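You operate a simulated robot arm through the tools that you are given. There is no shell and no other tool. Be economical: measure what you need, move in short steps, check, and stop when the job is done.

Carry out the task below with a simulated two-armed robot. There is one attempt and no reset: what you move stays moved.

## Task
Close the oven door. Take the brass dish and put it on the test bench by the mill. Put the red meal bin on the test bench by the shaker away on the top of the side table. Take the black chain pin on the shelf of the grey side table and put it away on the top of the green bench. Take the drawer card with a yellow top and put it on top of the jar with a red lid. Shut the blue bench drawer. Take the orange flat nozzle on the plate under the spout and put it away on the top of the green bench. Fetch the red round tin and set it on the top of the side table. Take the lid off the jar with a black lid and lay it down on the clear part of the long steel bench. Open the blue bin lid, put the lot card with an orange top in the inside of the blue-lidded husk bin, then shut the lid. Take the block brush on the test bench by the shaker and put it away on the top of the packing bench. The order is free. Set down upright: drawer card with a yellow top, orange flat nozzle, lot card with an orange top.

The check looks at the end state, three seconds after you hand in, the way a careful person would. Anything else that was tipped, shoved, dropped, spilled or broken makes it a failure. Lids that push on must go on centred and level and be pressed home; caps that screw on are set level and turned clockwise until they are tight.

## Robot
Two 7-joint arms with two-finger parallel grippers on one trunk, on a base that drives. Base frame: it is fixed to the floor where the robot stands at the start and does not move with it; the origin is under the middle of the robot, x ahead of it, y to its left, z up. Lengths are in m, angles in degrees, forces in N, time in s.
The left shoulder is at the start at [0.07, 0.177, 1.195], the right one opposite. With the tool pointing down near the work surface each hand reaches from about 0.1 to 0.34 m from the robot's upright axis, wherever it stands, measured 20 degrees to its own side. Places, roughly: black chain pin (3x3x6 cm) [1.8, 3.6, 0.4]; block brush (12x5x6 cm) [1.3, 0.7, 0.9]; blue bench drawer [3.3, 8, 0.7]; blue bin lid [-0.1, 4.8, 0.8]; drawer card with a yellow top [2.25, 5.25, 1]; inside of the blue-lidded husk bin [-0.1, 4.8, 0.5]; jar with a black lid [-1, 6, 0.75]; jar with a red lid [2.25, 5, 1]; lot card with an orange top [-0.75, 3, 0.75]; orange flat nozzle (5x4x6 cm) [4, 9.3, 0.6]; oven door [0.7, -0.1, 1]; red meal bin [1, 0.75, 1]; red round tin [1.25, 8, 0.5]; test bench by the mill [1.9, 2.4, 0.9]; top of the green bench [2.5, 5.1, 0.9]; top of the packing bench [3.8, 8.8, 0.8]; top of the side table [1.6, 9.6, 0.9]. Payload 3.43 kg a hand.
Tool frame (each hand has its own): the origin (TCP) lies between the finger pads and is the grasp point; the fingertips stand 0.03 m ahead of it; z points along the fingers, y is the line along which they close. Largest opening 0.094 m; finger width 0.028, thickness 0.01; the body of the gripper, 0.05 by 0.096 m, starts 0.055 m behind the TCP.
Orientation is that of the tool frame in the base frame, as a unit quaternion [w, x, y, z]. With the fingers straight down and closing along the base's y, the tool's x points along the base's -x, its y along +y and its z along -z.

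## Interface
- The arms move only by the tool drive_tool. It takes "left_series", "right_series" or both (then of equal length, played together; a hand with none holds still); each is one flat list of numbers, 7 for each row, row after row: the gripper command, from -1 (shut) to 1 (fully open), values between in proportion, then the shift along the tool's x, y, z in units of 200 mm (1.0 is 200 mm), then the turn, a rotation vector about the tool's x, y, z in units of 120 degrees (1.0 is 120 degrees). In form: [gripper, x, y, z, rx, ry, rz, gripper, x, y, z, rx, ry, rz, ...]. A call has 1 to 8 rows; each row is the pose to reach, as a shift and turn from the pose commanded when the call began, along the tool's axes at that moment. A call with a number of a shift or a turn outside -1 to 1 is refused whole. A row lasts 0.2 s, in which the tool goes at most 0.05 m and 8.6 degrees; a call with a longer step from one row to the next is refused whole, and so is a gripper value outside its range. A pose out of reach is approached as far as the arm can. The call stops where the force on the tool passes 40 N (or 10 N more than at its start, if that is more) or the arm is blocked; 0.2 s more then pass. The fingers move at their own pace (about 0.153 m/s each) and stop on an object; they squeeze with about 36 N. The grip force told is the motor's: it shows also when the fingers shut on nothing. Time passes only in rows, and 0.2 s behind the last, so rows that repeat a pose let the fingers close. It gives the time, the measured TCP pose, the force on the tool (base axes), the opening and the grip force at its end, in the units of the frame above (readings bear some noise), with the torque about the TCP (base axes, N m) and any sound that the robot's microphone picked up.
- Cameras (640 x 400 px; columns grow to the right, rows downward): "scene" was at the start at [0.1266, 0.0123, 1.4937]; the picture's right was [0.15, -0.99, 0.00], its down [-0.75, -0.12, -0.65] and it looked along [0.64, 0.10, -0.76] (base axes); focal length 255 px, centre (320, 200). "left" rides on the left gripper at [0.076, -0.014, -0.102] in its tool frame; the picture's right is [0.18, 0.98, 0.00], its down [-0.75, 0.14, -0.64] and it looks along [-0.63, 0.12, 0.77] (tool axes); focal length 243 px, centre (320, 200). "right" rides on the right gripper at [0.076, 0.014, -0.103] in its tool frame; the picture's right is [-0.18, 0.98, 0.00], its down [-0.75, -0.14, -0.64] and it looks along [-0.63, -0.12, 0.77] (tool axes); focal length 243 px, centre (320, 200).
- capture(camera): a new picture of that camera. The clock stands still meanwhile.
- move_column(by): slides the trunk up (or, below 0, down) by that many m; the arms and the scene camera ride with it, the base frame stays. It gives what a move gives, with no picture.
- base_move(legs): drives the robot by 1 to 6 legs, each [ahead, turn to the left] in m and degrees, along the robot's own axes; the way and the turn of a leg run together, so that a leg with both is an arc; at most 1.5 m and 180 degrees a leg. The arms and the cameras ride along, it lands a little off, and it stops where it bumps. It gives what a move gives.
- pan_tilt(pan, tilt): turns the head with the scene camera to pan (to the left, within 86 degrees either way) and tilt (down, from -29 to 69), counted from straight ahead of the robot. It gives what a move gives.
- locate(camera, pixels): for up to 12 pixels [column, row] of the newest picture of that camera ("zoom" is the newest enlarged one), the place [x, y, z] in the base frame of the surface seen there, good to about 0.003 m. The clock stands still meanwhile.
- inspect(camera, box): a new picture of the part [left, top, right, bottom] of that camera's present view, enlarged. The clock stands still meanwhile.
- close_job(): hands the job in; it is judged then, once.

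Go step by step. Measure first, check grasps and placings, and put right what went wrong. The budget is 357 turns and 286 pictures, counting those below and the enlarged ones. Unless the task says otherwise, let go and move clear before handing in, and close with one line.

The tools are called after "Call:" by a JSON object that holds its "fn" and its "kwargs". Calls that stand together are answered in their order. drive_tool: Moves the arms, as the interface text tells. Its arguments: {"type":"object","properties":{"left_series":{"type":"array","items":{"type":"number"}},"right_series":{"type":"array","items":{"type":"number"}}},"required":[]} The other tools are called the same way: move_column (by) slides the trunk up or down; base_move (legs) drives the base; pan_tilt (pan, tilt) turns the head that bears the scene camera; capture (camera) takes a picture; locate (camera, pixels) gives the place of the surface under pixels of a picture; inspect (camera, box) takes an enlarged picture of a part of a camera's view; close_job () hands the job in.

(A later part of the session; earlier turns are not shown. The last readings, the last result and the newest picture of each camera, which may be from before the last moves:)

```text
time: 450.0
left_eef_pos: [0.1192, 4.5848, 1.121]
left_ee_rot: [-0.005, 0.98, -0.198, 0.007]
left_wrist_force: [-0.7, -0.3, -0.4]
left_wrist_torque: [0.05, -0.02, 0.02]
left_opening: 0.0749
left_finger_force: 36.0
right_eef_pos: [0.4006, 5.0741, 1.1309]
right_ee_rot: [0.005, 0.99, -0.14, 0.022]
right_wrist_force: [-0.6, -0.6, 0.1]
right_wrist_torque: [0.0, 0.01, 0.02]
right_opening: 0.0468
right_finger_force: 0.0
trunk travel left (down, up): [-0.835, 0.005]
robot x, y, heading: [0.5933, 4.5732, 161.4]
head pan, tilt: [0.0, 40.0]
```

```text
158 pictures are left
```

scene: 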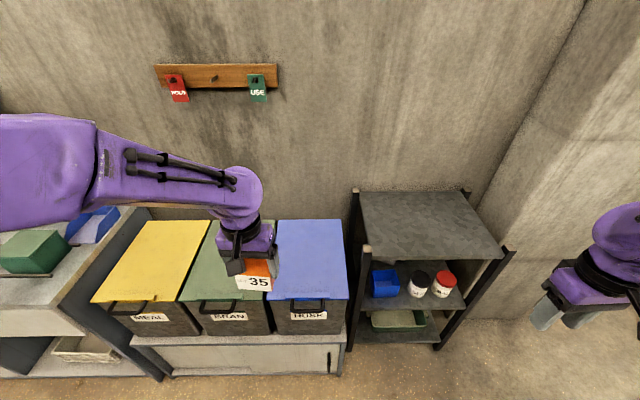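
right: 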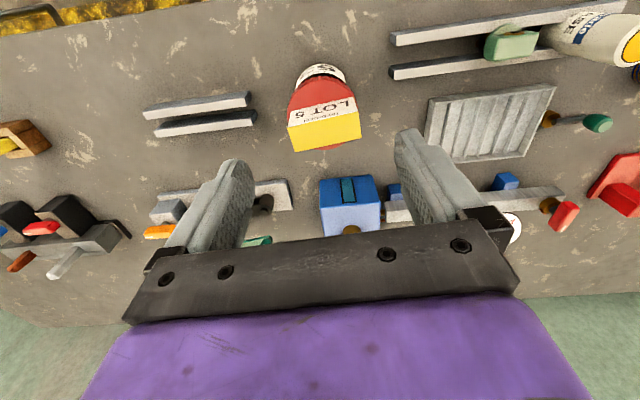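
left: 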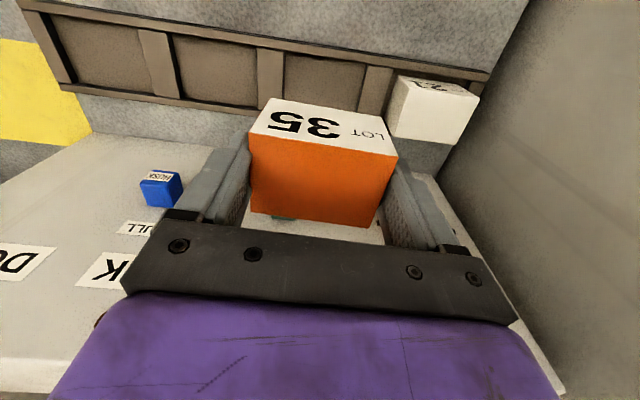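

Call:
{"fn": "inspect", "kwargs": {"camera": "scene", "box": [240, 200, 380, 380]}}

Call:
{"fn": "locate", "kwargs": {"camera": "scene", "pixels": [[275, 224], [340, 222], [272, 297], [346, 296], [308, 312], [296, 306], [322, 306], [308, 260], [308, 320], [308, 300], [345, 330]]}}

```text
2.22 times, centred on (310, 290) of scene
```

zoom: 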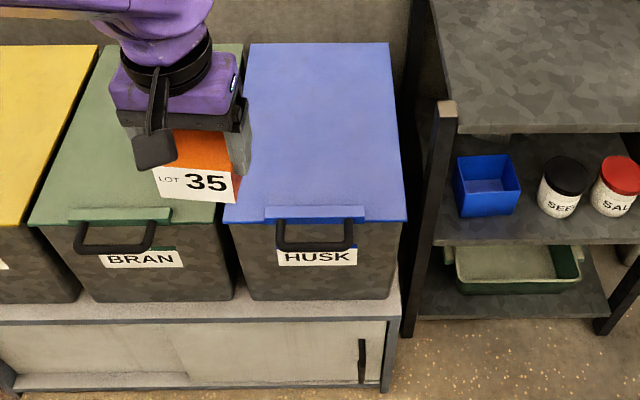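

```text
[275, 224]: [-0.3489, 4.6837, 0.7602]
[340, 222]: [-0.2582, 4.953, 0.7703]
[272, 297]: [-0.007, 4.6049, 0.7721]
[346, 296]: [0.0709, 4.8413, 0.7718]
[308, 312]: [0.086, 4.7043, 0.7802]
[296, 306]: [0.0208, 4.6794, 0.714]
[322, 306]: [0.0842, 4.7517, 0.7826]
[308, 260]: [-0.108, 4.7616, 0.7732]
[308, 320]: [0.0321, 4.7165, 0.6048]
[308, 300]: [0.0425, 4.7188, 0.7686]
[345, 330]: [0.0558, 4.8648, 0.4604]
```

The husk lid spans 0.25×0.36 m at z 0.772, with its handle bar at about (0.085,4.73,0.78) and hinge at the back. I come nearer, move the card hand to the left, and start turning the right hand 90° to grip the bar.

Call:
{"fn": "drive_tool", "kwargs": {"left_series": [-1, 0.03, 0.15, 0, 0, 0, 0, -1, 0.06, 0.3, 0, 0, 0, 0, -1, 0.1, 0.45, 0, 0, 0, 0, -1, 0.14, 0.6, 0, 0, 0, 0, -1, 0.18, 0.75, 0, 0, 0, 0, -1, 0.2, 0.9, 0, 0, 0, 0, -1, 0.2, 0.9, 0, 0, 0, 0, -1, 0.2, 0.9, 0, 0, 0, 0], "right_series": [1, 0, 0, 0, 0, 0, -0.07, 1, 0, 0, 0, 0, 0, -0.14, 1, 0, 0, 0, 0, 0, -0.21, 1, 0, 0, 0, 0, 0, -0.28, 1, 0, 0, 0, 0, 0, -0.35, 1, 0, 0, 0, 0, 0, -0.42, 1, 0, 0, 0, 0, 0, -0.49, 1, 0, 0, 0, 0, 0, -0.56]}}

Call:
{"fn": "base_move", "kwargs": {"legs": [[0, 22], [0.165, 0], [0, -22]]}}

Call:
{"fn": "capture", "kwargs": {"camera": "scene"}}

```text
time: 451.8
left_eef_pos: [0.085, 4.4061, 1.1177]
left_ee_rot: [-0.005, 0.98, -0.2, 0.007]
left_wrist_force: [0.2, -0.1, -1.4]
left_wrist_torque: [0.0, -0.03, 0.02]
left_opening: 0.0752
left_finger_force: 35.9
right_eef_pos: [0.4015, 5.0744, 1.1292]
right_ee_rot: [0.016, 0.901, 0.433, 0.015]
right_wrist_force: [-0.6, 0.7, 0.4]
right_wrist_torque: [0.01, 0.0, -0.02]
right_opening: 0.0941
right_finger_force: 0.1
trunk travel left (down, up): [-0.835, 0.005]
robot x, y, heading: [0.5972, 4.5722, 161.1]
head pan, tilt: [0.0, 40.0]
```

```text
time: 455.6
left_eef_pos: [-0.0848, 4.4004, 1.1181]
left_ee_rot: [-0.005, 0.979, -0.203, 0.006]
left_wrist_force: [-0.6, -0.6, -0.9]
left_wrist_torque: [-0.02, 0.02, 0.01]
left_opening: 0.0749
left_finger_force: 36.1
right_eef_pos: [0.2344, 5.0654, 1.1312]
right_ee_rot: [0.015, 0.904, 0.427, 0.015]
right_wrist_force: [-0.1, -0.3, 0.7]
right_wrist_torque: [0.0, 0.0, -0.03]
right_opening: 0.0941
right_finger_force: 0.2
trunk travel left (down, up): [-0.835, 0.005]
robot x, y, heading: [0.4283, 4.5622, 160.9]
head pan, tilt: [0.0, 40.0]
```

```text
156 pictures are left
```

scene: 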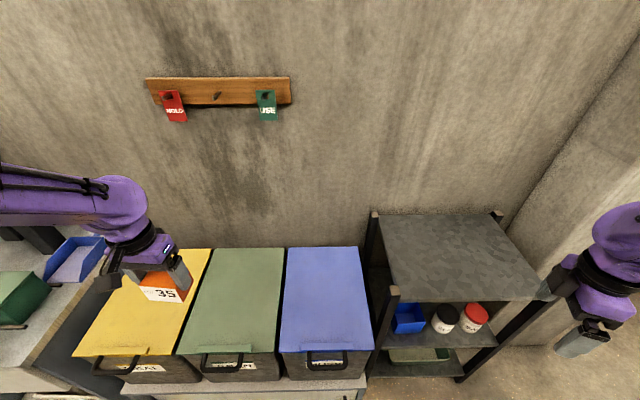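

Call:
{"fn": "inspect", "kwargs": {"camera": "scene", "box": [270, 320, 390, 400]}}

Call:
{"fn": "pan_tilt", "kwargs": {"pan": 0, "tilt": 55}}

Call:
{"fn": "inspect", "kwargs": {"camera": "scene", "box": [230, 220, 390, 320]}}

```text
5.00 times, centred on (330, 360) of scene
```

zoom: 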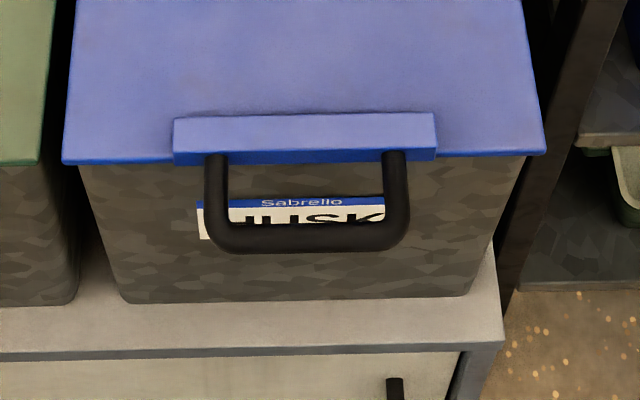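

```text
time: 456.3
left_eef_pos: [-0.0857, 4.4008, 1.1193]
left_ee_rot: [-0.005, 0.979, -0.203, 0.007]
left_wrist_force: [0.5, -0.4, -1.9]
left_wrist_torque: [-0.01, 0.01, 0.0]
left_opening: 0.0753
left_finger_force: 36.0
right_eef_pos: [0.235, 5.0662, 1.1314]
right_ee_rot: [0.015, 0.904, 0.428, 0.015]
right_wrist_force: [0.0, 0.7, -0.9]
right_wrist_torque: [0.03, 0.01, -0.01]
right_opening: 0.0941
right_finger_force: 0.0
trunk travel left (down, up): [-0.835, 0.005]
robot x, y, heading: [0.4216, 4.5607, 160.7]
head pan, tilt: [0.0, 55.0]
```

```text
4.00 times, centred on (310, 270) of scene
```

zoom: 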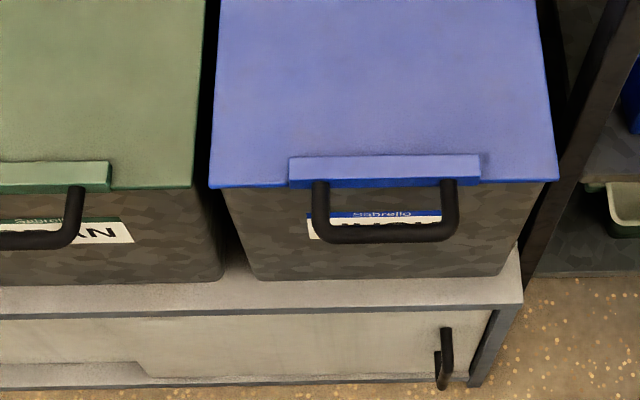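

Call:
{"fn": "locate", "kwargs": {"camera": "zoom", "pixels": [[330, 234], [385, 232], [440, 230], [322, 190], [450, 188], [385, 185], [385, 162], [215, 183], [552, 176], [385, 212]]}}

```text
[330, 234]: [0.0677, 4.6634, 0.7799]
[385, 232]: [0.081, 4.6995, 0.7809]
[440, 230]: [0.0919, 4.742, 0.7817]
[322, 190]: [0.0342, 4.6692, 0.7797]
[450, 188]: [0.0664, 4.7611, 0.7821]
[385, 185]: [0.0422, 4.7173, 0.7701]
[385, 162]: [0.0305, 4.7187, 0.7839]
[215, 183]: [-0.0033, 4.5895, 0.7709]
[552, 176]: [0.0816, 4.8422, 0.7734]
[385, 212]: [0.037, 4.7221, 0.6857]
```

Bar centre is (0.080,4.703), z 0.775, running at 73°. I bring the right hand over it in two moves.

Call:
{"fn": "drive_tool", "kwargs": {"right_series": [0, -0.2, 0.06, 0, 0, 0, -0.05, 0, -0.4, 0.12, 0, 0, 0, -0.1, 0, -0.6, 0.18, 0, 0, 0, -0.15, 0, -0.8, 0.24, 0, 0, 0, -0.185, 0, -1.0, 0.3, 0, 0, 0, -0.185]}}

```text
time: 457.5
left_eef_pos: [-0.0868, 4.3981, 1.1173]
left_ee_rot: [-0.007, 0.979, -0.202, 0.007]
left_wrist_force: [-0.6, 0.1, -1.5]
left_wrist_torque: [0.01, -0.01, 0.0]
left_opening: 0.0751
left_finger_force: 36.0
right_eef_pos: [0.1301, 4.8874, 1.107]
right_ee_rot: [0.027, 0.808, 0.589, 0.004]
right_wrist_force: [-1.0, -0.1, 0.2]
right_wrist_torque: [-0.02, 0.0, 0.0]
right_opening: 0.047
right_finger_force: 0.0
right hand out of reach, approached as far as the arm can: row 3, 4, 5
trunk travel left (down, up): [-0.835, 0.005]
robot x, y, heading: [0.4254, 4.5595, 160.7]
head pan, tilt: [0.0, 55.0]
```

Call:
{"fn": "drive_tool", "kwargs": {"right_series": [0, -0.16, 0.007, 0.15, 0, 0, 0, 0, -0.32, 0.014, 0.3, 0, 0, 0, 0, -0.48, 0.02, 0.45, 0, 0, 0, 0, -0.64, 0.027, 0.6, 0, 0, 0, 0, -0.8, 0.034, 0.75, 0, 0, 0, 0, -0.95, 0.04, 0.9, 0, 0, 0]}}

Call:
{"fn": "capture", "kwargs": {"camera": "right"}}

Call:
{"fn": "capture", "kwargs": {"camera": "scene"}}

```text
time: 458.9
left_eef_pos: [-0.0859, 4.4024, 1.1192]
left_ee_rot: [-0.005, 0.979, -0.204, 0.007]
left_wrist_force: [-1.1, 0.1, -1.6]
left_wrist_torque: [-0.02, 0.03, 0.01]
left_opening: 0.0754
left_finger_force: 36.0
right_eef_pos: [0.0821, 4.7055, 0.9411]
right_ee_rot: [0.035, 0.819, 0.573, -0.012]
right_wrist_force: [-0.1, 0.4, 0.3]
right_wrist_torque: [-0.01, -0.01, -0.01]
right_opening: 0.047
right_finger_force: 0.1
trunk travel left (down, up): [-0.835, 0.005]
robot x, y, heading: [0.4212, 4.5651, 160.8]
head pan, tilt: [0.0, 55.0]
```

```text
153 pictures are left
```

right: 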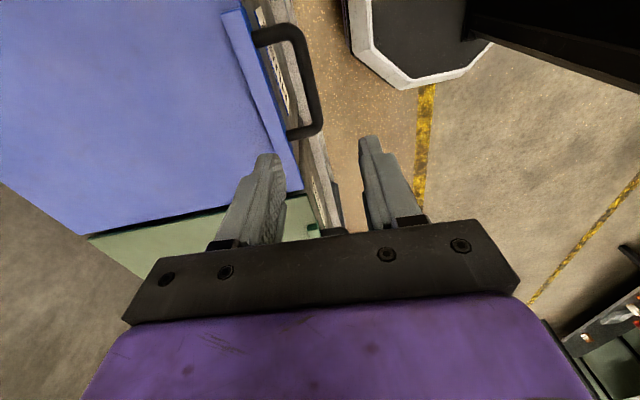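

```text
152 pictures are left
```

scene: 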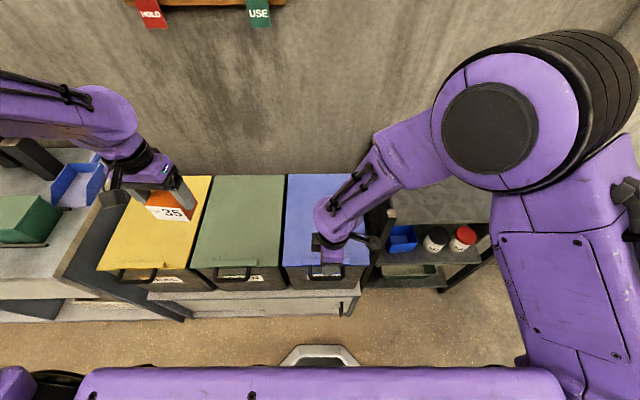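

Call:
{"fn": "drive_tool", "kwargs": {"right_series": [-0.3, -0.01, -0.005, 0.1, 0.01, 0.015, 0, -0.3, 0, -0.015, 0.3, 0.02, 0.029, 0, -0.3, 0.015, -0.025, 0.5, 0.02, 0.029, 0, -0.3, 0.02, -0.032, 0.62, 0.02, 0.029, 0]}}

Call:
{"fn": "capture", "kwargs": {"camera": "right"}}

```text
time: 460.0
left_eef_pos: [-0.0835, 4.4001, 1.1178]
left_ee_rot: [-0.006, 0.979, -0.203, 0.006]
left_wrist_force: [0.5, -0.4, -0.4]
left_wrist_torque: [0.01, 0.0, 0.01]
left_opening: 0.0751
left_finger_force: 36.0
right_eef_pos: [0.0942, 4.7072, 0.81]
right_ee_rot: [-0.02, 0.803, 0.595, 0.023]
right_wrist_force: [-0.2, 1.7, 9.1]
right_wrist_torque: [-0.05, 0.24, -0.02]
right_opening: 0.0331
right_finger_force: 0.1
trunk travel left (down, up): [-0.835, 0.005]
robot x, y, heading: [0.4248, 4.5637, 160.6]
head pan, tilt: [0.0, 55.0]
stopped in row 4 (right hand): the force on the tool passed its limit (the readings are from after the stop); the commanded pose is now the measured one
```

```text
151 pictures are left
```

right: 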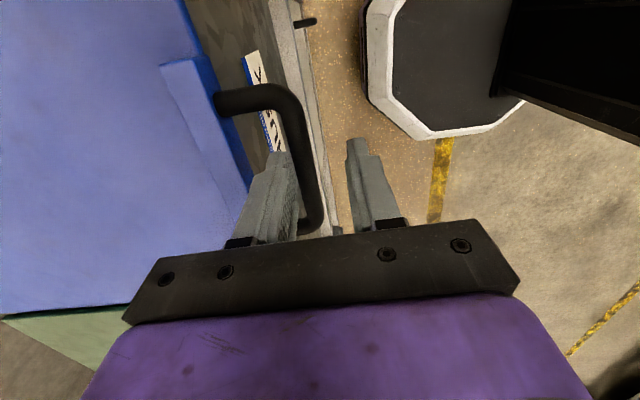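

The inner finger tip landed on the bar (TCP 1.4 cm too far out). I lift, shift 1.3 cm toward the lid, level the tool and come down again.

Call:
{"fn": "drive_tool", "kwargs": {"right_series": [-0.3, 0.01, 0, -0.12, 0, -0.015, 0, -0.3, -0.03, -0.062, -0.15, 0, -0.029, 0, -0.3, -0.04, -0.066, -0.05, 0, -0.029, 0, -0.3, -0.04, -0.066, 0.05, 0, -0.029, 0]}}

Call:
{"fn": "capture", "kwargs": {"camera": "right"}}

```text
time: 461.0
left_eef_pos: [-0.0848, 4.4007, 1.1177]
left_ee_rot: [-0.006, 0.979, -0.205, 0.006]
left_wrist_force: [-0.4, -0.7, -1.8]
left_wrist_torque: [0.0, -0.01, 0.0]
left_opening: 0.0752
left_finger_force: 35.8
right_eef_pos: [0.0776, 4.7048, 0.7993]
right_ee_rot: [0.0, 0.803, 0.595, -0.002]
right_wrist_force: [-0.5, -0.6, 0.1]
right_wrist_torque: [0.01, 0.03, 0.04]
right_opening: 0.0327
right_finger_force: 0.0
trunk travel left (down, up): [-0.835, 0.005]
robot x, y, heading: [0.4253, 4.5627, 161.0]
head pan, tilt: [0.0, 55.0]
```

```text
150 pictures are left
```

right: 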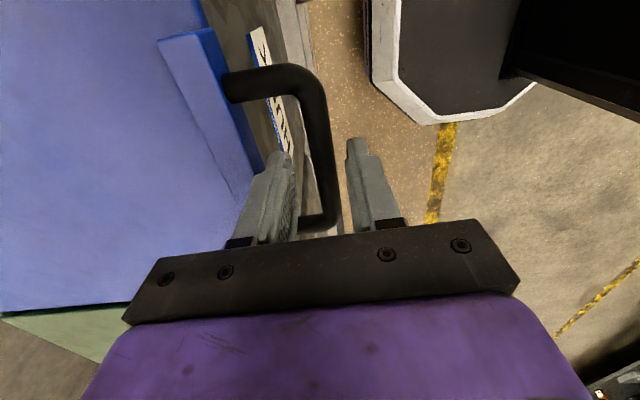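

The fingers straddle the bar. I lower a bit more and close.

Call:
{"fn": "drive_tool", "kwargs": {"right_series": [-0.3, 0, 0, 0.04, 0, 0, 0, -0.3, 0, 0, 0.08, 0, 0, 0, -1, 0, 0, 0.08, 0, 0, 0, -1, 0, 0, 0.08, 0, 0, 0]}}

Call:
{"fn": "capture", "kwargs": {"camera": "right"}}

```text
time: 462.0
left_eef_pos: [-0.0847, 4.3995, 1.1183]
left_ee_rot: [-0.007, 0.979, -0.203, 0.008]
left_wrist_force: [-0.2, 0.6, -2.1]
left_wrist_torque: [0.02, -0.02, 0.01]
left_opening: 0.0751
left_finger_force: 36.8
right_eef_pos: [0.0784, 4.7043, 0.7839]
right_ee_rot: [0.0, 0.804, 0.595, -0.002]
right_wrist_force: [4.3, -1.7, -2.1]
right_wrist_torque: [0.07, -0.11, -0.44]
right_opening: 0.0136
right_finger_force: 45.2
trunk travel left (down, up): [-0.835, 0.005]
robot x, y, heading: [0.422, 4.5625, 160.8]
head pan, tilt: [0.0, 55.0]
```

```text
149 pictures are left
```

right: 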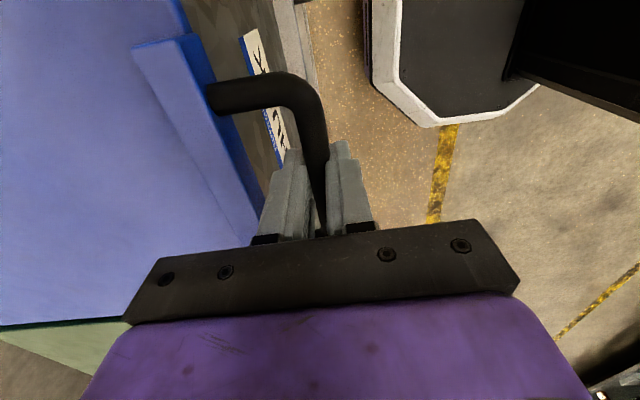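

The bar is gripped. I raise it along the hinge arc (R≈0.40 m), first to 30°.

Call:
{"fn": "drive_tool", "kwargs": {"right_series": [-1, 0, -0.011, -0.209, 0, 0, 0, -1, 0, -0.044, -0.416, 0, 0, 0, -1, 0, -0.098, -0.618, 0, 0, 0, -1, 0, -0.173, -0.813, 0, 0, 0, -1, 0, -0.268, -1.0, 0, 0, 0]}}

Call:
{"fn": "capture", "kwargs": {"camera": "scene"}}

```text
time: 463.2
left_eef_pos: [-0.0852, 4.4, 1.1184]
left_ee_rot: [-0.006, 0.979, -0.203, 0.007]
left_wrist_force: [-0.5, 0.0, -1.3]
left_wrist_torque: [0.01, 0.04, -0.03]
left_opening: 0.0751
left_finger_force: 35.0
right_eef_pos: [0.0242, 4.7209, 0.9858]
right_ee_rot: [-0.002, 0.804, 0.595, -0.002]
right_wrist_force: [2.6, -3.4, -0.3]
right_wrist_torque: [-0.52, 0.33, -0.77]
right_opening: 0.0134
right_finger_force: 45.0
trunk travel left (down, up): [-0.835, 0.005]
robot x, y, heading: [0.4223, 4.56, 161.1]
head pan, tilt: [0.0, 55.0]
```

```text
148 pictures are left
```

scene: 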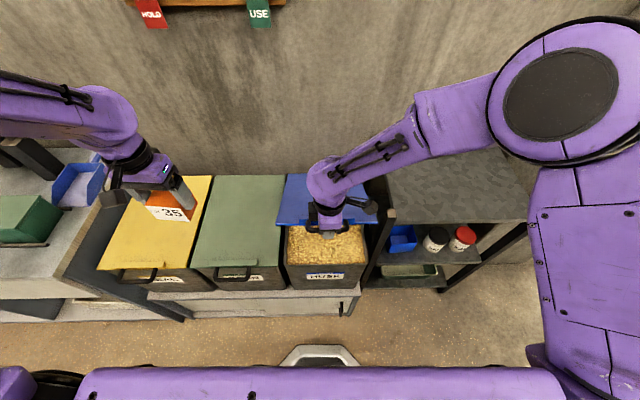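

The lid opens, husk is visible inside. I continue to about 66°.

Call:
{"fn": "drive_tool", "kwargs": {"right_series": [-1, 0, -0.114, -0.176, 0, 0, 0, -1, 0, -0.246, -0.338, 0, 0, 0, -1, 0, -0.394, -0.486, 0, 0, 0, -1, 0, -0.556, -0.618, 0, 0, 0, -1, 0, -0.732, -0.732, 0, 0, 0, -1, 0, -0.918, -0.827, 0, 0, 0]}}

Call:
{"fn": "capture", "kwargs": {"camera": "scene"}}

```text
time: 464.6
left_eef_pos: [-0.0823, 4.4025, 1.1217]
left_ee_rot: [-0.004, 0.979, -0.203, 0.005]
left_wrist_force: [-0.6, 0.5, -1.1]
left_wrist_torque: [-0.03, -0.02, 0.0]
left_opening: 0.0753
left_finger_force: 36.0
right_eef_pos: [-0.1452, 4.776, 1.1511]
right_ee_rot: [-0.001, 0.804, 0.595, -0.003]
right_wrist_force: [12.9, 13.5, 15.6]
right_wrist_torque: [0.34, -0.15, -1.25]
right_opening: 0.0137
right_finger_force: 45.5
trunk travel left (down, up): [-0.835, 0.005]
robot x, y, heading: [0.4249, 4.5643, 160.7]
head pan, tilt: [0.0, 55.0]
```

```text
147 pictures are left
```

scene: 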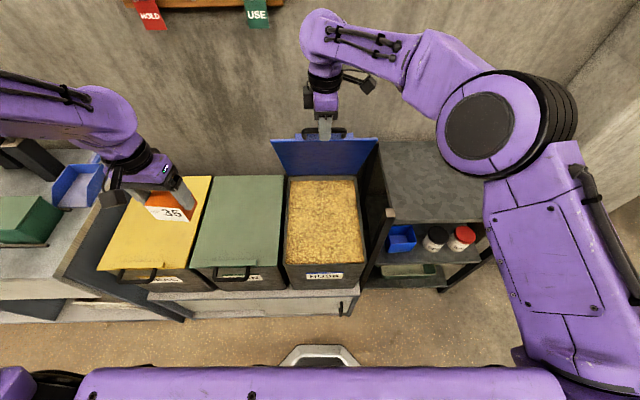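

The lid is up at about 66° and held. I measure the husk surface and bin opening.

Call:
{"fn": "locate", "kwargs": {"camera": "scene", "pixels": [[290, 185], [355, 185], [290, 255], [358, 255], [322, 220], [322, 240], [345, 200], [300, 262], [172, 205], [165, 212]]}}

Call:
{"fn": "capture", "kwargs": {"camera": "left"}}

```text
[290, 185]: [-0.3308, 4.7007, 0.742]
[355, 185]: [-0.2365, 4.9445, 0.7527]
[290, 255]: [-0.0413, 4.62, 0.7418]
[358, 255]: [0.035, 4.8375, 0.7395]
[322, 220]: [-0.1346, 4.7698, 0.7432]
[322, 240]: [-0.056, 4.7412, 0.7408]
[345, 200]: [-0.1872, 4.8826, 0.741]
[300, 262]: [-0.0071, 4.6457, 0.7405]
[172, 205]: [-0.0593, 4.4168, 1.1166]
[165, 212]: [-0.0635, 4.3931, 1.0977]
```

```text
146 pictures are left
```

left: 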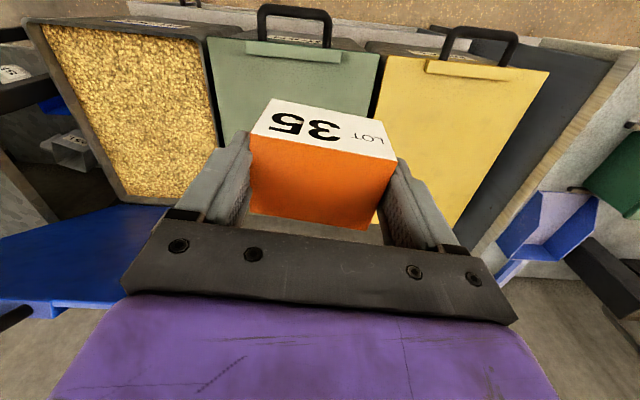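

Husk is at z≈0.741, only 3 cm below the rim, so the card must sink into it; I'll try with force checks. First bring the card hand over the bin's front part.

Call:
{"fn": "drive_tool", "kwargs": {"left_series": [-1, -0.02, -0.2, 0, 0, 0, -0.02, -1, -0.06, -0.4, 0, 0, 0, -0.04, -1, -0.12, -0.6, 0, 0, 0, -0.053, -1, -0.18, -0.8, 0, 0, 0, -0.053, -1, -0.25, -1.0, 0, 0, 0, -0.053]}}

Call:
{"fn": "capture", "kwargs": {"camera": "scene"}}

```text
time: 465.8
left_eef_pos: [-0.0451, 4.6087, 1.1222]
left_ee_rot: [-0.004, 0.989, -0.148, 0.006]
left_wrist_force: [-0.2, 1.0, 0.2]
left_wrist_torque: [-0.01, 0.01, -0.03]
left_opening: 0.0755
left_finger_force: 36.3
right_eef_pos: [-0.1437, 4.7766, 1.1514]
right_ee_rot: [-0.001, 0.804, 0.595, -0.005]
right_wrist_force: [14.2, 14.1, 14.3]
right_wrist_torque: [-0.2, -0.07, -0.99]
right_opening: 0.0137
right_finger_force: 45.0
trunk travel left (down, up): [-0.835, 0.005]
robot x, y, heading: [0.4261, 4.5604, 160.7]
head pan, tilt: [0.0, 55.0]
```

```text
145 pictures are left
```

scene: 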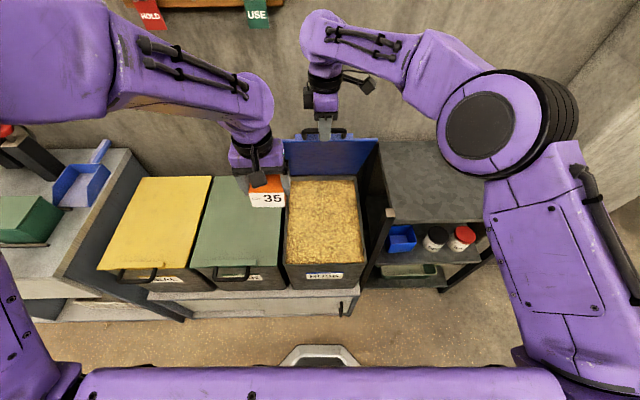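

Call:
{"fn": "drive_tool", "kwargs": {"left_series": [-1, -0.07, -0.16, 0, 0, 0, 0, -1, -0.14, -0.32, 0, 0, 0, 0, -1, -0.2, -0.478, 0, 0, 0, 0, -1, -0.2, -0.478, 0.2, 0, 0, 0, -1, -0.2, -0.478, 0.4, 0, 0, 0, -1, -0.2, -0.478, 0.6, 0, 0, 0, -1, -0.2, -0.478, 0.8, 0, 0, 0, -1, -0.2, -0.478, 1.0, 0, 0, 0]}}

Call:
{"fn": "capture", "kwargs": {"camera": "scene"}}

Call:
{"fn": "capture", "kwargs": {"camera": "left"}}

```text
time: 467.6
left_eef_pos: [-0.0554, 4.712, 0.9201]
left_ee_rot: [-0.002, 0.989, -0.148, 0.005]
left_wrist_force: [-0.4, -0.2, -1.7]
left_wrist_torque: [0.01, -0.01, 0.02]
left_opening: 0.0755
left_finger_force: 36.0
right_eef_pos: [-0.1451, 4.7759, 1.1497]
right_ee_rot: [-0.002, 0.804, 0.595, -0.003]
right_wrist_force: [11.8, 11.9, 14.1]
right_wrist_torque: [-0.13, -0.03, -1.09]
right_opening: 0.0135
right_finger_force: 44.5
trunk travel left (down, up): [-0.835, 0.005]
robot x, y, heading: [0.4237, 4.5616, 161.0]
head pan, tilt: [0.0, 55.0]
```

```text
144 pictures are left
```

scene: 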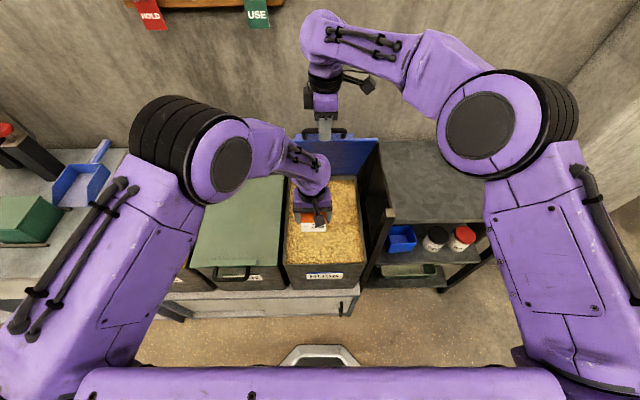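

```text
143 pictures are left
```

left: 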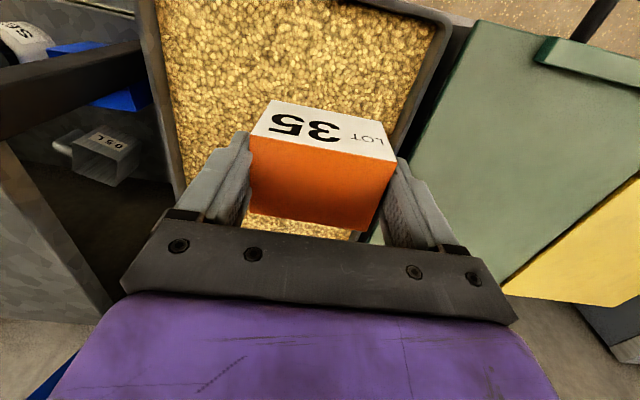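

Call:
{"fn": "drive_tool", "kwargs": {"left_series": [-1, 0, -0.05, 0.1, 0, 0, 0, -1, 0, -0.05, 0.25, 0, 0, 0, -1, 0, -0.05, 0.4, 0, 0, 0, -1, 0, -0.05, 0.53, 0, 0, 0, -1, 0, -0.05, 0.61, 0, 0, 0, -1, 0, -0.05, 0.68, 0, 0, 0]}}

Call:
{"fn": "capture", "kwargs": {"camera": "left"}}

```text
time: 469.0
left_eef_pos: [-0.051, 4.7199, 0.7861]
left_ee_rot: [-0.004, 0.989, -0.148, 0.005]
left_wrist_force: [-0.4, -0.1, -1.7]
left_wrist_torque: [0.0, 0.0, -0.03]
left_opening: 0.0752
left_finger_force: 36.0
right_eef_pos: [-0.1447, 4.7755, 1.1504]
right_ee_rot: [-0.002, 0.803, 0.595, -0.003]
right_wrist_force: [12.3, 12.8, 15.5]
right_wrist_torque: [-0.02, -0.13, -1.11]
right_opening: 0.0136
right_finger_force: 45.3
trunk travel left (down, up): [-0.835, 0.005]
robot x, y, heading: [0.4243, 4.5634, 160.6]
head pan, tilt: [0.0, 55.0]
```

```text
142 pictures are left
```

left: 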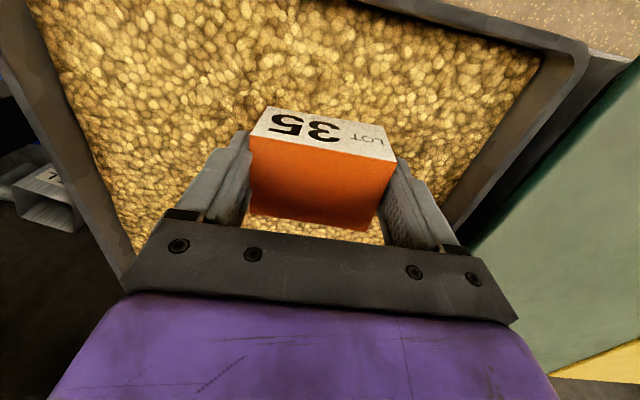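

No contact at the visible surface, so the husk gives way. I keep lowering with force watch.

Call:
{"fn": "drive_tool", "kwargs": {"left_series": [-1, 0, 0, 0.08, 0, 0, 0, -1, 0, 0, 0.16, 0, 0, 0, -1, 0, 0, 0.26, 0, 0, 0, -1, 0, 0, 0.36, 0, 0, 0, -1, 0, 0, 0.46, 0, 0, 0, -1, 0, 0, 0.56, 0, 0, 0, -1, 0, 0, 0.66, 0, 0, 0]}}

Call:
{"fn": "capture", "kwargs": {"camera": "scene"}}

```text
time: 470.6
left_eef_pos: [-0.0467, 4.7119, 0.6711]
left_ee_rot: [-0.003, 0.989, -0.149, 0.005]
left_wrist_force: [0.3, 0.5, -1.1]
left_wrist_torque: [-0.03, -0.01, -0.02]
left_opening: 0.0754
left_finger_force: 36.2
left hand out of reach, approached as far as the arm can: row 6, 7
right_eef_pos: [-0.1448, 4.7753, 1.1515]
right_ee_rot: [-0.002, 0.803, 0.596, -0.002]
right_wrist_force: [13.9, 13.9, 14.7]
right_wrist_torque: [0.38, -0.28, -1.11]
right_opening: 0.0137
right_finger_force: 45.0
trunk travel left (down, up): [-0.835, 0.005]
robot x, y, heading: [0.4263, 4.5623, 160.7]
head pan, tilt: [0.0, 55.0]
```

```text
141 pictures are left
```

scene: 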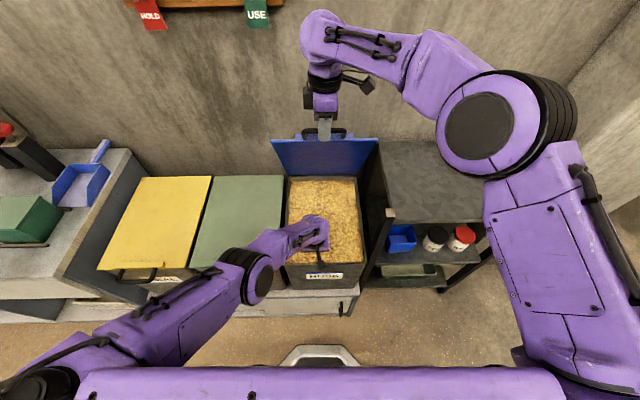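

Lower limit of the left arm is reached at z 0.671 (card bottom about 0.615), still without contact. To lower further I must bring the base closer while the right hand keeps the lid: first relieve the lateral force on the right hand.

Call:
{"fn": "drive_tool", "kwargs": {"right_series": [-1, 0.03, 0.02, -0.02, 0, 0, 0, -1, 0.06, 0.04, -0.03, 0, 0, 0]}}

Call:
{"fn": "base_move", "kwargs": {"legs": [[0.03, 0]]}}

```text
time: 471.2
left_eef_pos: [-0.0561, 4.7078, 0.6658]
left_ee_rot: [-0.006, 0.989, -0.146, 0.01]
left_wrist_force: [-0.8, 0.3, -1.3]
left_wrist_torque: [0.02, -0.06, 0.01]
left_opening: 0.075
left_finger_force: 35.5
right_eef_pos: [-0.1439, 4.777, 1.1504]
right_ee_rot: [0.004, 0.803, 0.596, 0.0]
right_wrist_force: [-13.8, -15.7, -19.4]
right_wrist_torque: [-1.03, 0.39, -1.13]
right_opening: 0.0137
right_finger_force: 45.5
trunk travel left (down, up): [-0.835, 0.005]
robot x, y, heading: [0.4224, 4.5652, 161.0]
head pan, tilt: [0.0, 55.0]
```

```text
time: 472.2
left_eef_pos: [-0.1004, 4.708, 0.6798]
left_ee_rot: [-0.002, 0.991, -0.137, -0.006]
left_wrist_force: [-0.1, -0.3, -0.8]
left_wrist_torque: [0.0, 0.01, 0.01]
left_opening: 0.0749
left_finger_force: 35.9
right_eef_pos: [-0.1686, 4.7849, 1.1623]
right_ee_rot: [0.001, 0.805, 0.593, -0.01]
right_wrist_force: [-2.9, -13.7, 1.4]
right_wrist_torque: [1.08, -0.37, -0.89]
right_opening: 0.0136
right_finger_force: 44.8
trunk travel left (down, up): [-0.835, 0.005]
robot x, y, heading: [0.3903, 4.5697, 161.8]
head pan, tilt: [0.0, 55.0]
stopped in leg 1: the robot was blocked; the commanded pose is now the measured one
```

Call:
{"fn": "drive_tool", "kwargs": {"left_series": [-1, 0.1, 0, 0, 0, 0, 0, -1, 0.2, 0, 0, 0, 0, 0, -1, 0.2, 0, 0.1, 0, 0, 0, -1, 0.2, 0, 0.2, 0, 0, 0, -1, 0.2, 0, 0.3, 0, 0, 0], "right_series": [-1, -0.01, 0, 0, 0, 0, 0, -1, -0.02, 0, 0, 0, 0, 0, -1, -0.02, 0, 0, 0, 0, 0, -1, -0.02, 0, 0, 0, 0, 0, -1, -0.02, 0, 0, 0, 0, 0]}}

```text
time: 473.1
left_eef_pos: [-0.0912, 4.6919, 0.6538]
left_ee_rot: [0.002, 0.991, -0.129, -0.026]
left_wrist_force: [1.1, 0.0, -1.3]
left_wrist_torque: [0.02, -0.01, 0.01]
left_opening: 0.075
left_finger_force: 36.4
left hand out of reach, approached as far as the arm can: row 1, 2, 3
right_eef_pos: [-0.1659, 4.7845, 1.1619]
right_ee_rot: [0.001, 0.805, 0.593, -0.008]
right_wrist_force: [1.0, -2.0, 3.2]
right_wrist_torque: [0.68, -0.25, -0.65]
right_opening: 0.0133
right_finger_force: 44.2
trunk travel left (down, up): [-0.835, 0.005]
robot x, y, heading: [0.3927, 4.5727, 161.7]
head pan, tilt: [0.0, 55.0]
stopped in row 4 (left hand): the force on the tool passed its limit (the readings are from after the stop); the commanded pose is now the measured one
```

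Left touched something (probably its camera at the bin's front wall), so it needs to stay further back. I test how the lid behaves with a looser right grip, and move the left hand forward 3 cm and up slightly.

Call:
{"fn": "drive_tool", "kwargs": {"left_series": [-1, 0, 0, -0.05, 0, 0, 0, -1, -0.08, 0, -0.05, 0, 0, 0, -1, -0.15, 0, -0.05, 0, 0, 0, -1, -0.15, 0, -0.05, 0, 0, 0], "right_series": [-0.55, 0, 0, 0, 0, 0, 0, -0.55, 0, 0, 0, 0, 0, 0, -0.55, 0, 0, 0, 0, 0, 0, -0.55, 0, 0, 0, 0, 0, 0]}}

Call:
{"fn": "capture", "kwargs": {"camera": "right"}}

Call:
{"fn": "capture", "kwargs": {"camera": "left"}}

```text
time: 474.1
left_eef_pos: [-0.102, 4.6984, 0.6649]
left_ee_rot: [0.0, 0.991, -0.13, -0.023]
left_wrist_force: [-0.1, -0.4, -1.4]
left_wrist_torque: [0.01, 0.01, 0.01]
left_opening: 0.0749
left_finger_force: 35.9
left hand out of reach, approached as far as the arm can: row 1, 3, 4
right_eef_pos: [-0.1681, 4.7859, 1.161]
right_ee_rot: [0.002, 0.806, 0.592, -0.009]
right_wrist_force: [1.2, 0.1, -0.1]
right_wrist_torque: [0.03, 0.01, -0.01]
right_opening: 0.0217
right_finger_force: 0.6
trunk travel left (down, up): [-0.835, 0.005]
robot x, y, heading: [0.3962, 4.5719, 161.5]
head pan, tilt: [0.0, 55.0]
```

```text
140 pictures are left
```

right: 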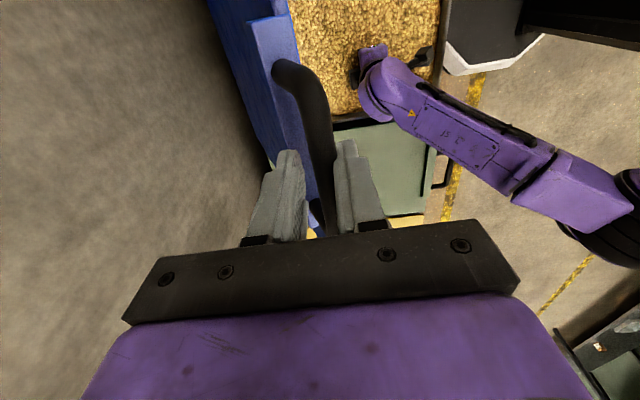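

```text
139 pictures are left
```

left: 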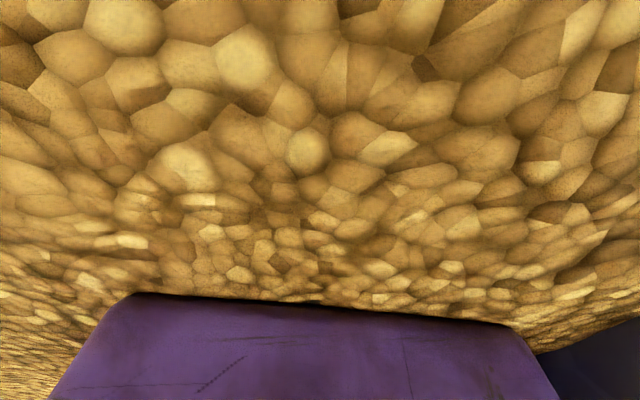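

The lid rests lightly (≈1 N) on the outer finger, so the bar can slide in the loose grip. I lower the trunk 3.5 cm, then raise the right hand by the same amount, in cycles.

Call:
{"fn": "move_column", "kwargs": {"by": -0.035}}

Call:
{"fn": "drive_tool", "kwargs": {"right_series": [-0.55, 0, 0, -0.08, 0, 0, 0, -0.55, 0, 0, -0.175, 0, 0, 0]}}

Call:
{"fn": "move_column", "kwargs": {"by": -0.035}}

Call:
{"fn": "drive_tool", "kwargs": {"right_series": [-0.55, 0, 0, -0.08, 0, 0, 0, -0.55, 0, 0, -0.175, 0, 0, 0]}}

Call:
{"fn": "capture", "kwargs": {"camera": "scene"}}

```text
time: 474.7
left_eef_pos: [-0.1009, 4.6988, 0.6432]
left_ee_rot: [0.001, 0.991, -0.13, -0.026]
left_wrist_force: [0.5, 0.4, -0.6]
left_wrist_torque: [-0.03, -0.03, -0.01]
left_opening: 0.0752
left_finger_force: 35.9
right_eef_pos: [-0.1645, 4.7839, 1.1474]
right_ee_rot: [-0.004, 0.805, 0.593, -0.017]
right_wrist_force: [10.8, -1.4, 25.9]
right_wrist_torque: [0.45, 0.16, -0.15]
right_opening: 0.0204
right_finger_force: 0.0
trunk travel left (down, up): [-0.811, 0.029]
robot x, y, heading: [0.3928, 4.5727, 161.5]
head pan, tilt: [0.0, 55.0]
stopped: the force on the tool passed its limit (the readings are from after the stop); the commanded pose is now the measured one
```

```text
time: 475.3
left_eef_pos: [-0.102, 4.6991, 0.6422]
left_ee_rot: [0.001, 0.991, -0.131, -0.025]
left_wrist_force: [0.0, -0.6, -0.1]
left_wrist_torque: [0.03, -0.01, 0.01]
left_opening: 0.0753
left_finger_force: 35.8
right_eef_pos: [-0.1652, 4.7858, 1.1783]
right_ee_rot: [-0.002, 0.805, 0.593, -0.014]
right_wrist_force: [0.7, -0.1, -1.7]
right_wrist_torque: [0.0, -0.01, -0.06]
right_opening: 0.0217
right_finger_force: 0.2
trunk travel left (down, up): [-0.811, 0.029]
robot x, y, heading: [0.3923, 4.5718, 161.4]
head pan, tilt: [0.0, 55.0]
```

```text
time: 476.1
left_eef_pos: [-0.0997, 4.6982, 0.607]
left_ee_rot: [0.0, 0.991, -0.131, -0.025]
left_wrist_force: [0.4, -0.6, -1.1]
left_wrist_torque: [0.0, -0.01, 0.0]
left_opening: 0.0752
left_finger_force: 35.9
right_eef_pos: [-0.1634, 4.7859, 1.1463]
right_ee_rot: [-0.005, 0.805, 0.593, -0.016]
right_wrist_force: [9.0, -1.7, 20.6]
right_wrist_torque: [0.35, 0.17, -0.14]
right_opening: 0.0208
right_finger_force: 0.2
trunk travel left (down, up): [-0.776, 0.064]
robot x, y, heading: [0.3958, 4.5752, 161.5]
head pan, tilt: [0.0, 55.0]
```

```text
time: 476.7
left_eef_pos: [-0.1007, 4.6989, 0.6063]
left_ee_rot: [0.0, 0.991, -0.13, -0.025]
left_wrist_force: [0.2, 0.0, -2.0]
left_wrist_torque: [0.0, 0.03, 0.0]
left_opening: 0.0751
left_finger_force: 35.9
right_eef_pos: [-0.1638, 4.7866, 1.1776]
right_ee_rot: [-0.003, 0.805, 0.593, -0.013]
right_wrist_force: [1.0, -0.5, -0.4]
right_wrist_torque: [0.0, 0.02, 0.0]
right_opening: 0.0216
right_finger_force: 0.4
trunk travel left (down, up): [-0.776, 0.064]
robot x, y, heading: [0.3964, 4.5711, 161.5]
head pan, tilt: [0.0, 55.0]
```

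```text
138 pictures are left
```

scene: 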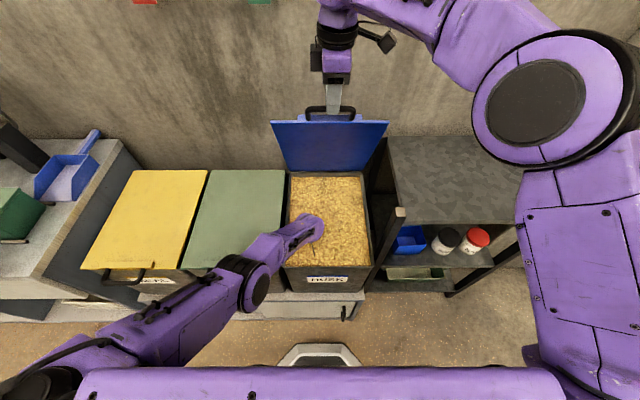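

Call:
{"fn": "move_column", "kwargs": {"by": -0.028}}

Call:
{"fn": "drive_tool", "kwargs": {"right_series": [-0.55, 0, 0, -0.07, 0, 0, 0, -0.55, 0, 0, -0.13, 0, 0, 0]}}

Call:
{"fn": "move_column", "kwargs": {"by": -0.028}}

Call:
{"fn": "drive_tool", "kwargs": {"right_series": [-0.55, 0, 0, -0.07, 0, 0, 0, -0.55, 0, 0, -0.14, 0, 0, 0]}}

```text
time: 477.4
left_eef_pos: [-0.102, 4.6991, 0.5776]
left_ee_rot: [0.0, 0.991, -0.131, -0.024]
left_wrist_force: [-0.8, 0.5, -1.1]
left_wrist_torque: [-0.01, 0.0, -0.01]
left_opening: 0.075
left_finger_force: 36.2
right_eef_pos: [-0.167, 4.7876, 1.148]
right_ee_rot: [-0.003, 0.806, 0.592, -0.012]
right_wrist_force: [1.2, -0.3, 3.6]
right_wrist_torque: [0.08, 0.05, -0.02]
right_opening: 0.0219
right_finger_force: 1.3
trunk travel left (down, up): [-0.748, 0.092]
robot x, y, heading: [0.3962, 4.5723, 161.7]
head pan, tilt: [0.0, 55.0]
```

```text
time: 478.0
left_eef_pos: [-0.1032, 4.6989, 0.5783]
left_ee_rot: [0.001, 0.991, -0.13, -0.023]
left_wrist_force: [-0.2, 0.7, -1.6]
left_wrist_torque: [-0.01, 0.01, 0.01]
left_opening: 0.075
left_finger_force: 36.4
right_eef_pos: [-0.1661, 4.7886, 1.174]
right_ee_rot: [-0.003, 0.805, 0.593, -0.013]
right_wrist_force: [0.5, -0.6, -0.8]
right_wrist_torque: [-0.06, -0.03, -0.01]
right_opening: 0.0215
right_finger_force: 0.2
trunk travel left (down, up): [-0.748, 0.092]
robot x, y, heading: [0.3975, 4.5729, 161.9]
head pan, tilt: [0.0, 55.0]
```

```text
time: 478.9
left_eef_pos: [-0.1048, 4.701, 0.5553]
left_ee_rot: [-0.001, 0.991, -0.13, -0.028]
left_wrist_force: [4.6, -4.2, 21.2]
left_wrist_torque: [0.43, -0.9, -0.28]
left_opening: 0.075
left_finger_force: 35.9
right_eef_pos: [-0.1643, 4.7853, 1.1471]
right_ee_rot: [-0.002, 0.805, 0.593, -0.013]
right_wrist_force: [0.4, -0.1, -1.3]
right_wrist_torque: [-0.01, 0.03, 0.0]
right_opening: 0.0215
right_finger_force: 0.0
trunk travel left (down, up): [-0.72, 0.12]
robot x, y, heading: [0.3934, 4.5681, 161.8]
head pan, tilt: [0.0, 55.0]
stopped: the force on the tool passed its limit (the readings are from after the stop); the commanded pose is now the measured one
```

```text
time: 479.5
left_eef_pos: [-0.1058, 4.702, 0.5552]
left_ee_rot: [-0.002, 0.991, -0.129, -0.029]
left_wrist_force: [-1.2, 1.0, 23.9]
left_wrist_torque: [0.81, -0.65, 0.03]
left_opening: 0.0751
left_finger_force: 36.0
right_eef_pos: [-0.1627, 4.7868, 1.1758]
right_ee_rot: [-0.003, 0.805, 0.593, -0.013]
right_wrist_force: [0.7, 0.5, 0.9]
right_wrist_torque: [-0.02, -0.03, 0.0]
right_opening: 0.0212
right_finger_force: 0.3
trunk travel left (down, up): [-0.72, 0.12]
robot x, y, heading: [0.3949, 4.5726, 161.8]
head pan, tilt: [0.0, 55.0]
```

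The card touched the bin floor (24 N, TCP 0.555). I relieve, open, and bring the left hand straight up.

Call:
{"fn": "drive_tool", "kwargs": {"left_series": [-1, 0, 0, -0.01, 0, 0, 0, -1, 0, 0, -0.018, 0, 0, 0, 0.85, 0, 0, -0.018, 0, 0, 0, 0.9, 0, 0, -0.018, 0, 0, 0, 0.9, 0, 0, -0.08, 0, 0, 0, 0.9, 0, 0, -0.2, 0, 0, 0, 0.9, 0, 0, -0.35, 0, 0, 0, 0.9, 0, 0, -0.55, 0, 0, 0]}}

Call:
{"fn": "drive_tool", "kwargs": {"left_series": [0.9, 0, 0, -0.2, 0, 0, 0, 0.9, 0, 0, -0.4, 0, 0, 0, 0.9, 0, 0, -0.6, 0, 0, 0, 0.9, 0, 0, -0.8, 0, 0, 0, 0.9, 0, 0, -1.0, 0, 0, 0]}}

Call:
{"fn": "capture", "kwargs": {"camera": "scene"}}

```text
time: 481.3
left_eef_pos: [-0.1464, 4.7178, 0.6168]
left_ee_rot: [0.021, 0.993, -0.112, -0.031]
left_wrist_force: [0.2, -0.1, 0.3]
left_wrist_torque: [-0.01, 0.01, 0.0]
left_opening: 0.0893
left_finger_force: 0.0
left hand out of reach, approached as far as the arm can: row 5, 6, 7, 8
right_eef_pos: [-0.1656, 4.7874, 1.1738]
right_ee_rot: [-0.001, 0.805, 0.593, -0.012]
right_wrist_force: [2.0, 0.7, 3.1]
right_wrist_torque: [0.07, -0.1, -0.01]
right_opening: 0.022
right_finger_force: 0.5
trunk travel left (down, up): [-0.72, 0.12]
robot x, y, heading: [0.3905, 4.571, 161.5]
head pan, tilt: [0.0, 55.0]
```

```text
time: 482.5
left_eef_pos: [-0.0863, 4.694, 0.8615]
left_ee_rot: [-0.002, 0.992, -0.127, -0.024]
left_wrist_force: [0.2, -0.6, 0.1]
left_wrist_torque: [-0.01, -0.04, 0.01]
left_opening: 0.0893
left_finger_force: 0.0
right_eef_pos: [-0.1648, 4.7875, 1.1757]
right_ee_rot: [-0.003, 0.805, 0.593, -0.013]
right_wrist_force: [1.3, -1.5, 0.3]
right_wrist_torque: [-0.02, -0.03, -0.01]
right_opening: 0.0218
right_finger_force: 0.5
trunk travel left (down, up): [-0.72, 0.12]
robot x, y, heading: [0.3945, 4.5752, 161.7]
head pan, tilt: [0.0, 55.0]
```

```text
137 pictures are left
```

scene: 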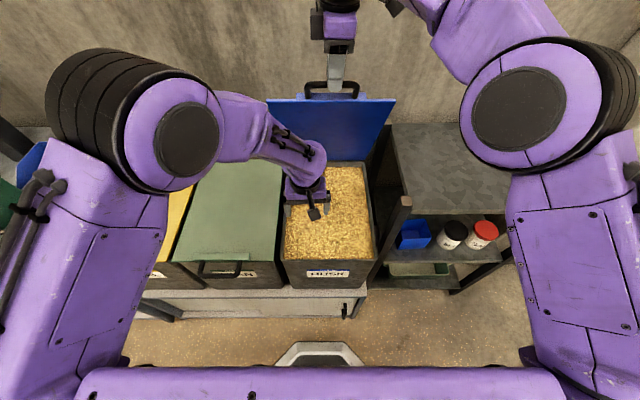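

The hand is out. I move the left hand up and to the left, clear of the lid's swing.

Call:
{"fn": "drive_tool", "kwargs": {"left_series": [0, 0, 0, -0.2, 0, 0, 0, 0, 0, 0, -0.4, 0, 0, 0, 0, 0.02, 0.1, -0.6, 0, 0, 0, 0, 0.04, 0.3, -0.75, 0, 0, 0, 0, 0.06, 0.5, -0.85, 0, 0, 0, 0, 0.08, 0.7, -0.95, 0, 0, 0, 0, 0.1, 0.9, -1.0, 0, 0, 0]}}

Call:
{"fn": "capture", "kwargs": {"camera": "scene"}}

```text
refused: row 4 steps farther than a row can; nothing moved
```

```text
136 pictures are left
```

scene: 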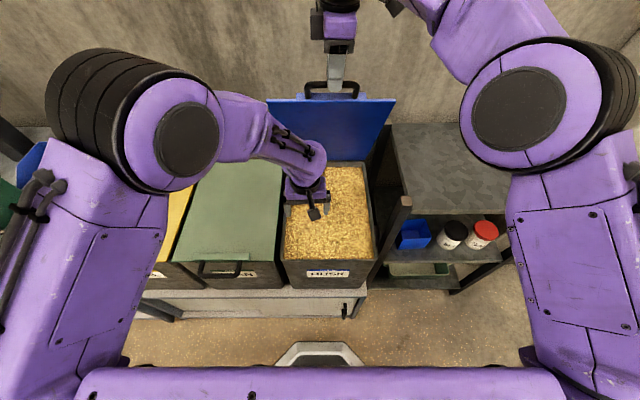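

Call:
{"fn": "drive_tool", "kwargs": {"left_series": [0, 0, 0, -0.2, 0, 0, 0, 0, 0, 0, -0.4, 0, 0, 0, 0, 0.02, 0.1, -0.55, 0, 0, 0, 0, 0.04, 0.28, -0.65, 0, 0, 0, 0, 0.06, 0.46, -0.75, 0, 0, 0, 0, 0.08, 0.64, -0.85, 0, 0, 0, 0, 0.1, 0.82, -0.95, 0, 0, 0, 0, 0.1, 1.0, -1.0, 0, 0, 0]}}

Call:
{"fn": "capture", "kwargs": {"camera": "right"}}

```text
time: 484.3
left_eef_pos: [-0.1083, 4.4959, 1.0601]
left_ee_rot: [-0.002, 0.991, -0.13, -0.026]
left_wrist_force: [0.1, -0.3, 0.2]
left_wrist_torque: [0.01, -0.02, -0.03]
left_opening: 0.0472
left_finger_force: 0.1
right_eef_pos: [-0.165, 4.7872, 1.1748]
right_ee_rot: [-0.002, 0.805, 0.593, -0.012]
right_wrist_force: [0.1, -1.1, 0.3]
right_wrist_torque: [0.02, 0.0, -0.06]
right_opening: 0.022
right_finger_force: 1.0
trunk travel left (down, up): [-0.72, 0.12]
robot x, y, heading: [0.3978, 4.5745, 161.8]
head pan, tilt: [0.0, 55.0]
```

```text
135 pictures are left
```

right: 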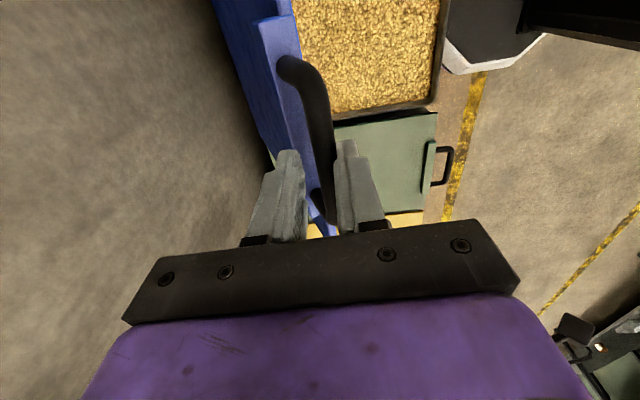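

Call:
{"fn": "drive_tool", "kwargs": {"right_series": [-0.55, 0, 0, 0.05, 0, 0, 0, -0.55, 0, 0, 0.09, 0, 0, 0, -1, 0, 0, 0.09, 0, 0, 0, -1, 0, 0, 0.09, 0, 0, 0]}}

Call:
{"fn": "drive_tool", "kwargs": {"right_series": [-1, 0, 0.204, 0.09, 0, 0, 0, -1, 0, 0.386, 0.194, 0, 0, 0, -1, 0, 0.554, 0.318, 0, 0, 0, -1, 0, 0.71, 0.458, 0, 0, 0, -1, 0, 0.85, 0.614, 0, 0, 0, -1, 0, 0.974, 0.782, 0, 0, 0]}}

Call:
{"fn": "capture", "kwargs": {"camera": "scene"}}

```text
time: 485.3
left_eef_pos: [-0.1069, 4.4971, 1.0611]
left_ee_rot: [-0.001, 0.991, -0.13, -0.027]
left_wrist_force: [0.1, 0.6, 0.1]
left_wrist_torque: [0.0, 0.0, 0.01]
left_opening: 0.047
left_finger_force: 0.0
right_eef_pos: [-0.1624, 4.7857, 1.1579]
right_ee_rot: [-0.003, 0.806, 0.591, -0.015]
right_wrist_force: [4.4, -1.1, 10.9]
right_wrist_torque: [0.13, 0.08, -1.02]
right_opening: 0.0136
right_finger_force: 45.0
trunk travel left (down, up): [-0.72, 0.12]
robot x, y, heading: [0.3917, 4.5722, 161.7]
head pan, tilt: [0.0, 55.0]
```

```text
time: 486.7
left_eef_pos: [-0.1095, 4.4965, 1.0606]
left_ee_rot: [-0.001, 0.991, -0.131, -0.026]
left_wrist_force: [-0.4, -0.6, 0.4]
left_wrist_torque: [0.02, 0.01, 0.03]
left_opening: 0.0471
left_finger_force: 0.1
right_eef_pos: [0.0186, 4.7268, 0.9951]
right_ee_rot: [-0.003, 0.805, 0.593, -0.012]
right_wrist_force: [2.6, -4.5, 1.1]
right_wrist_torque: [0.51, -0.35, -0.25]
right_opening: 0.0135
right_finger_force: 44.5
trunk travel left (down, up): [-0.72, 0.12]
robot x, y, heading: [0.392, 4.5704, 161.5]
head pan, tilt: [0.0, 55.0]
```

```text
134 pictures are left
```

scene: 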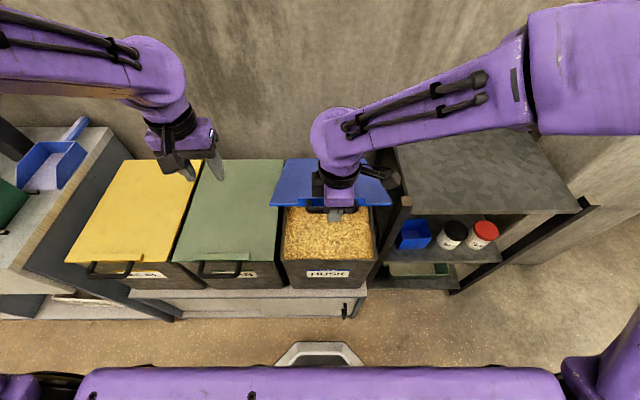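

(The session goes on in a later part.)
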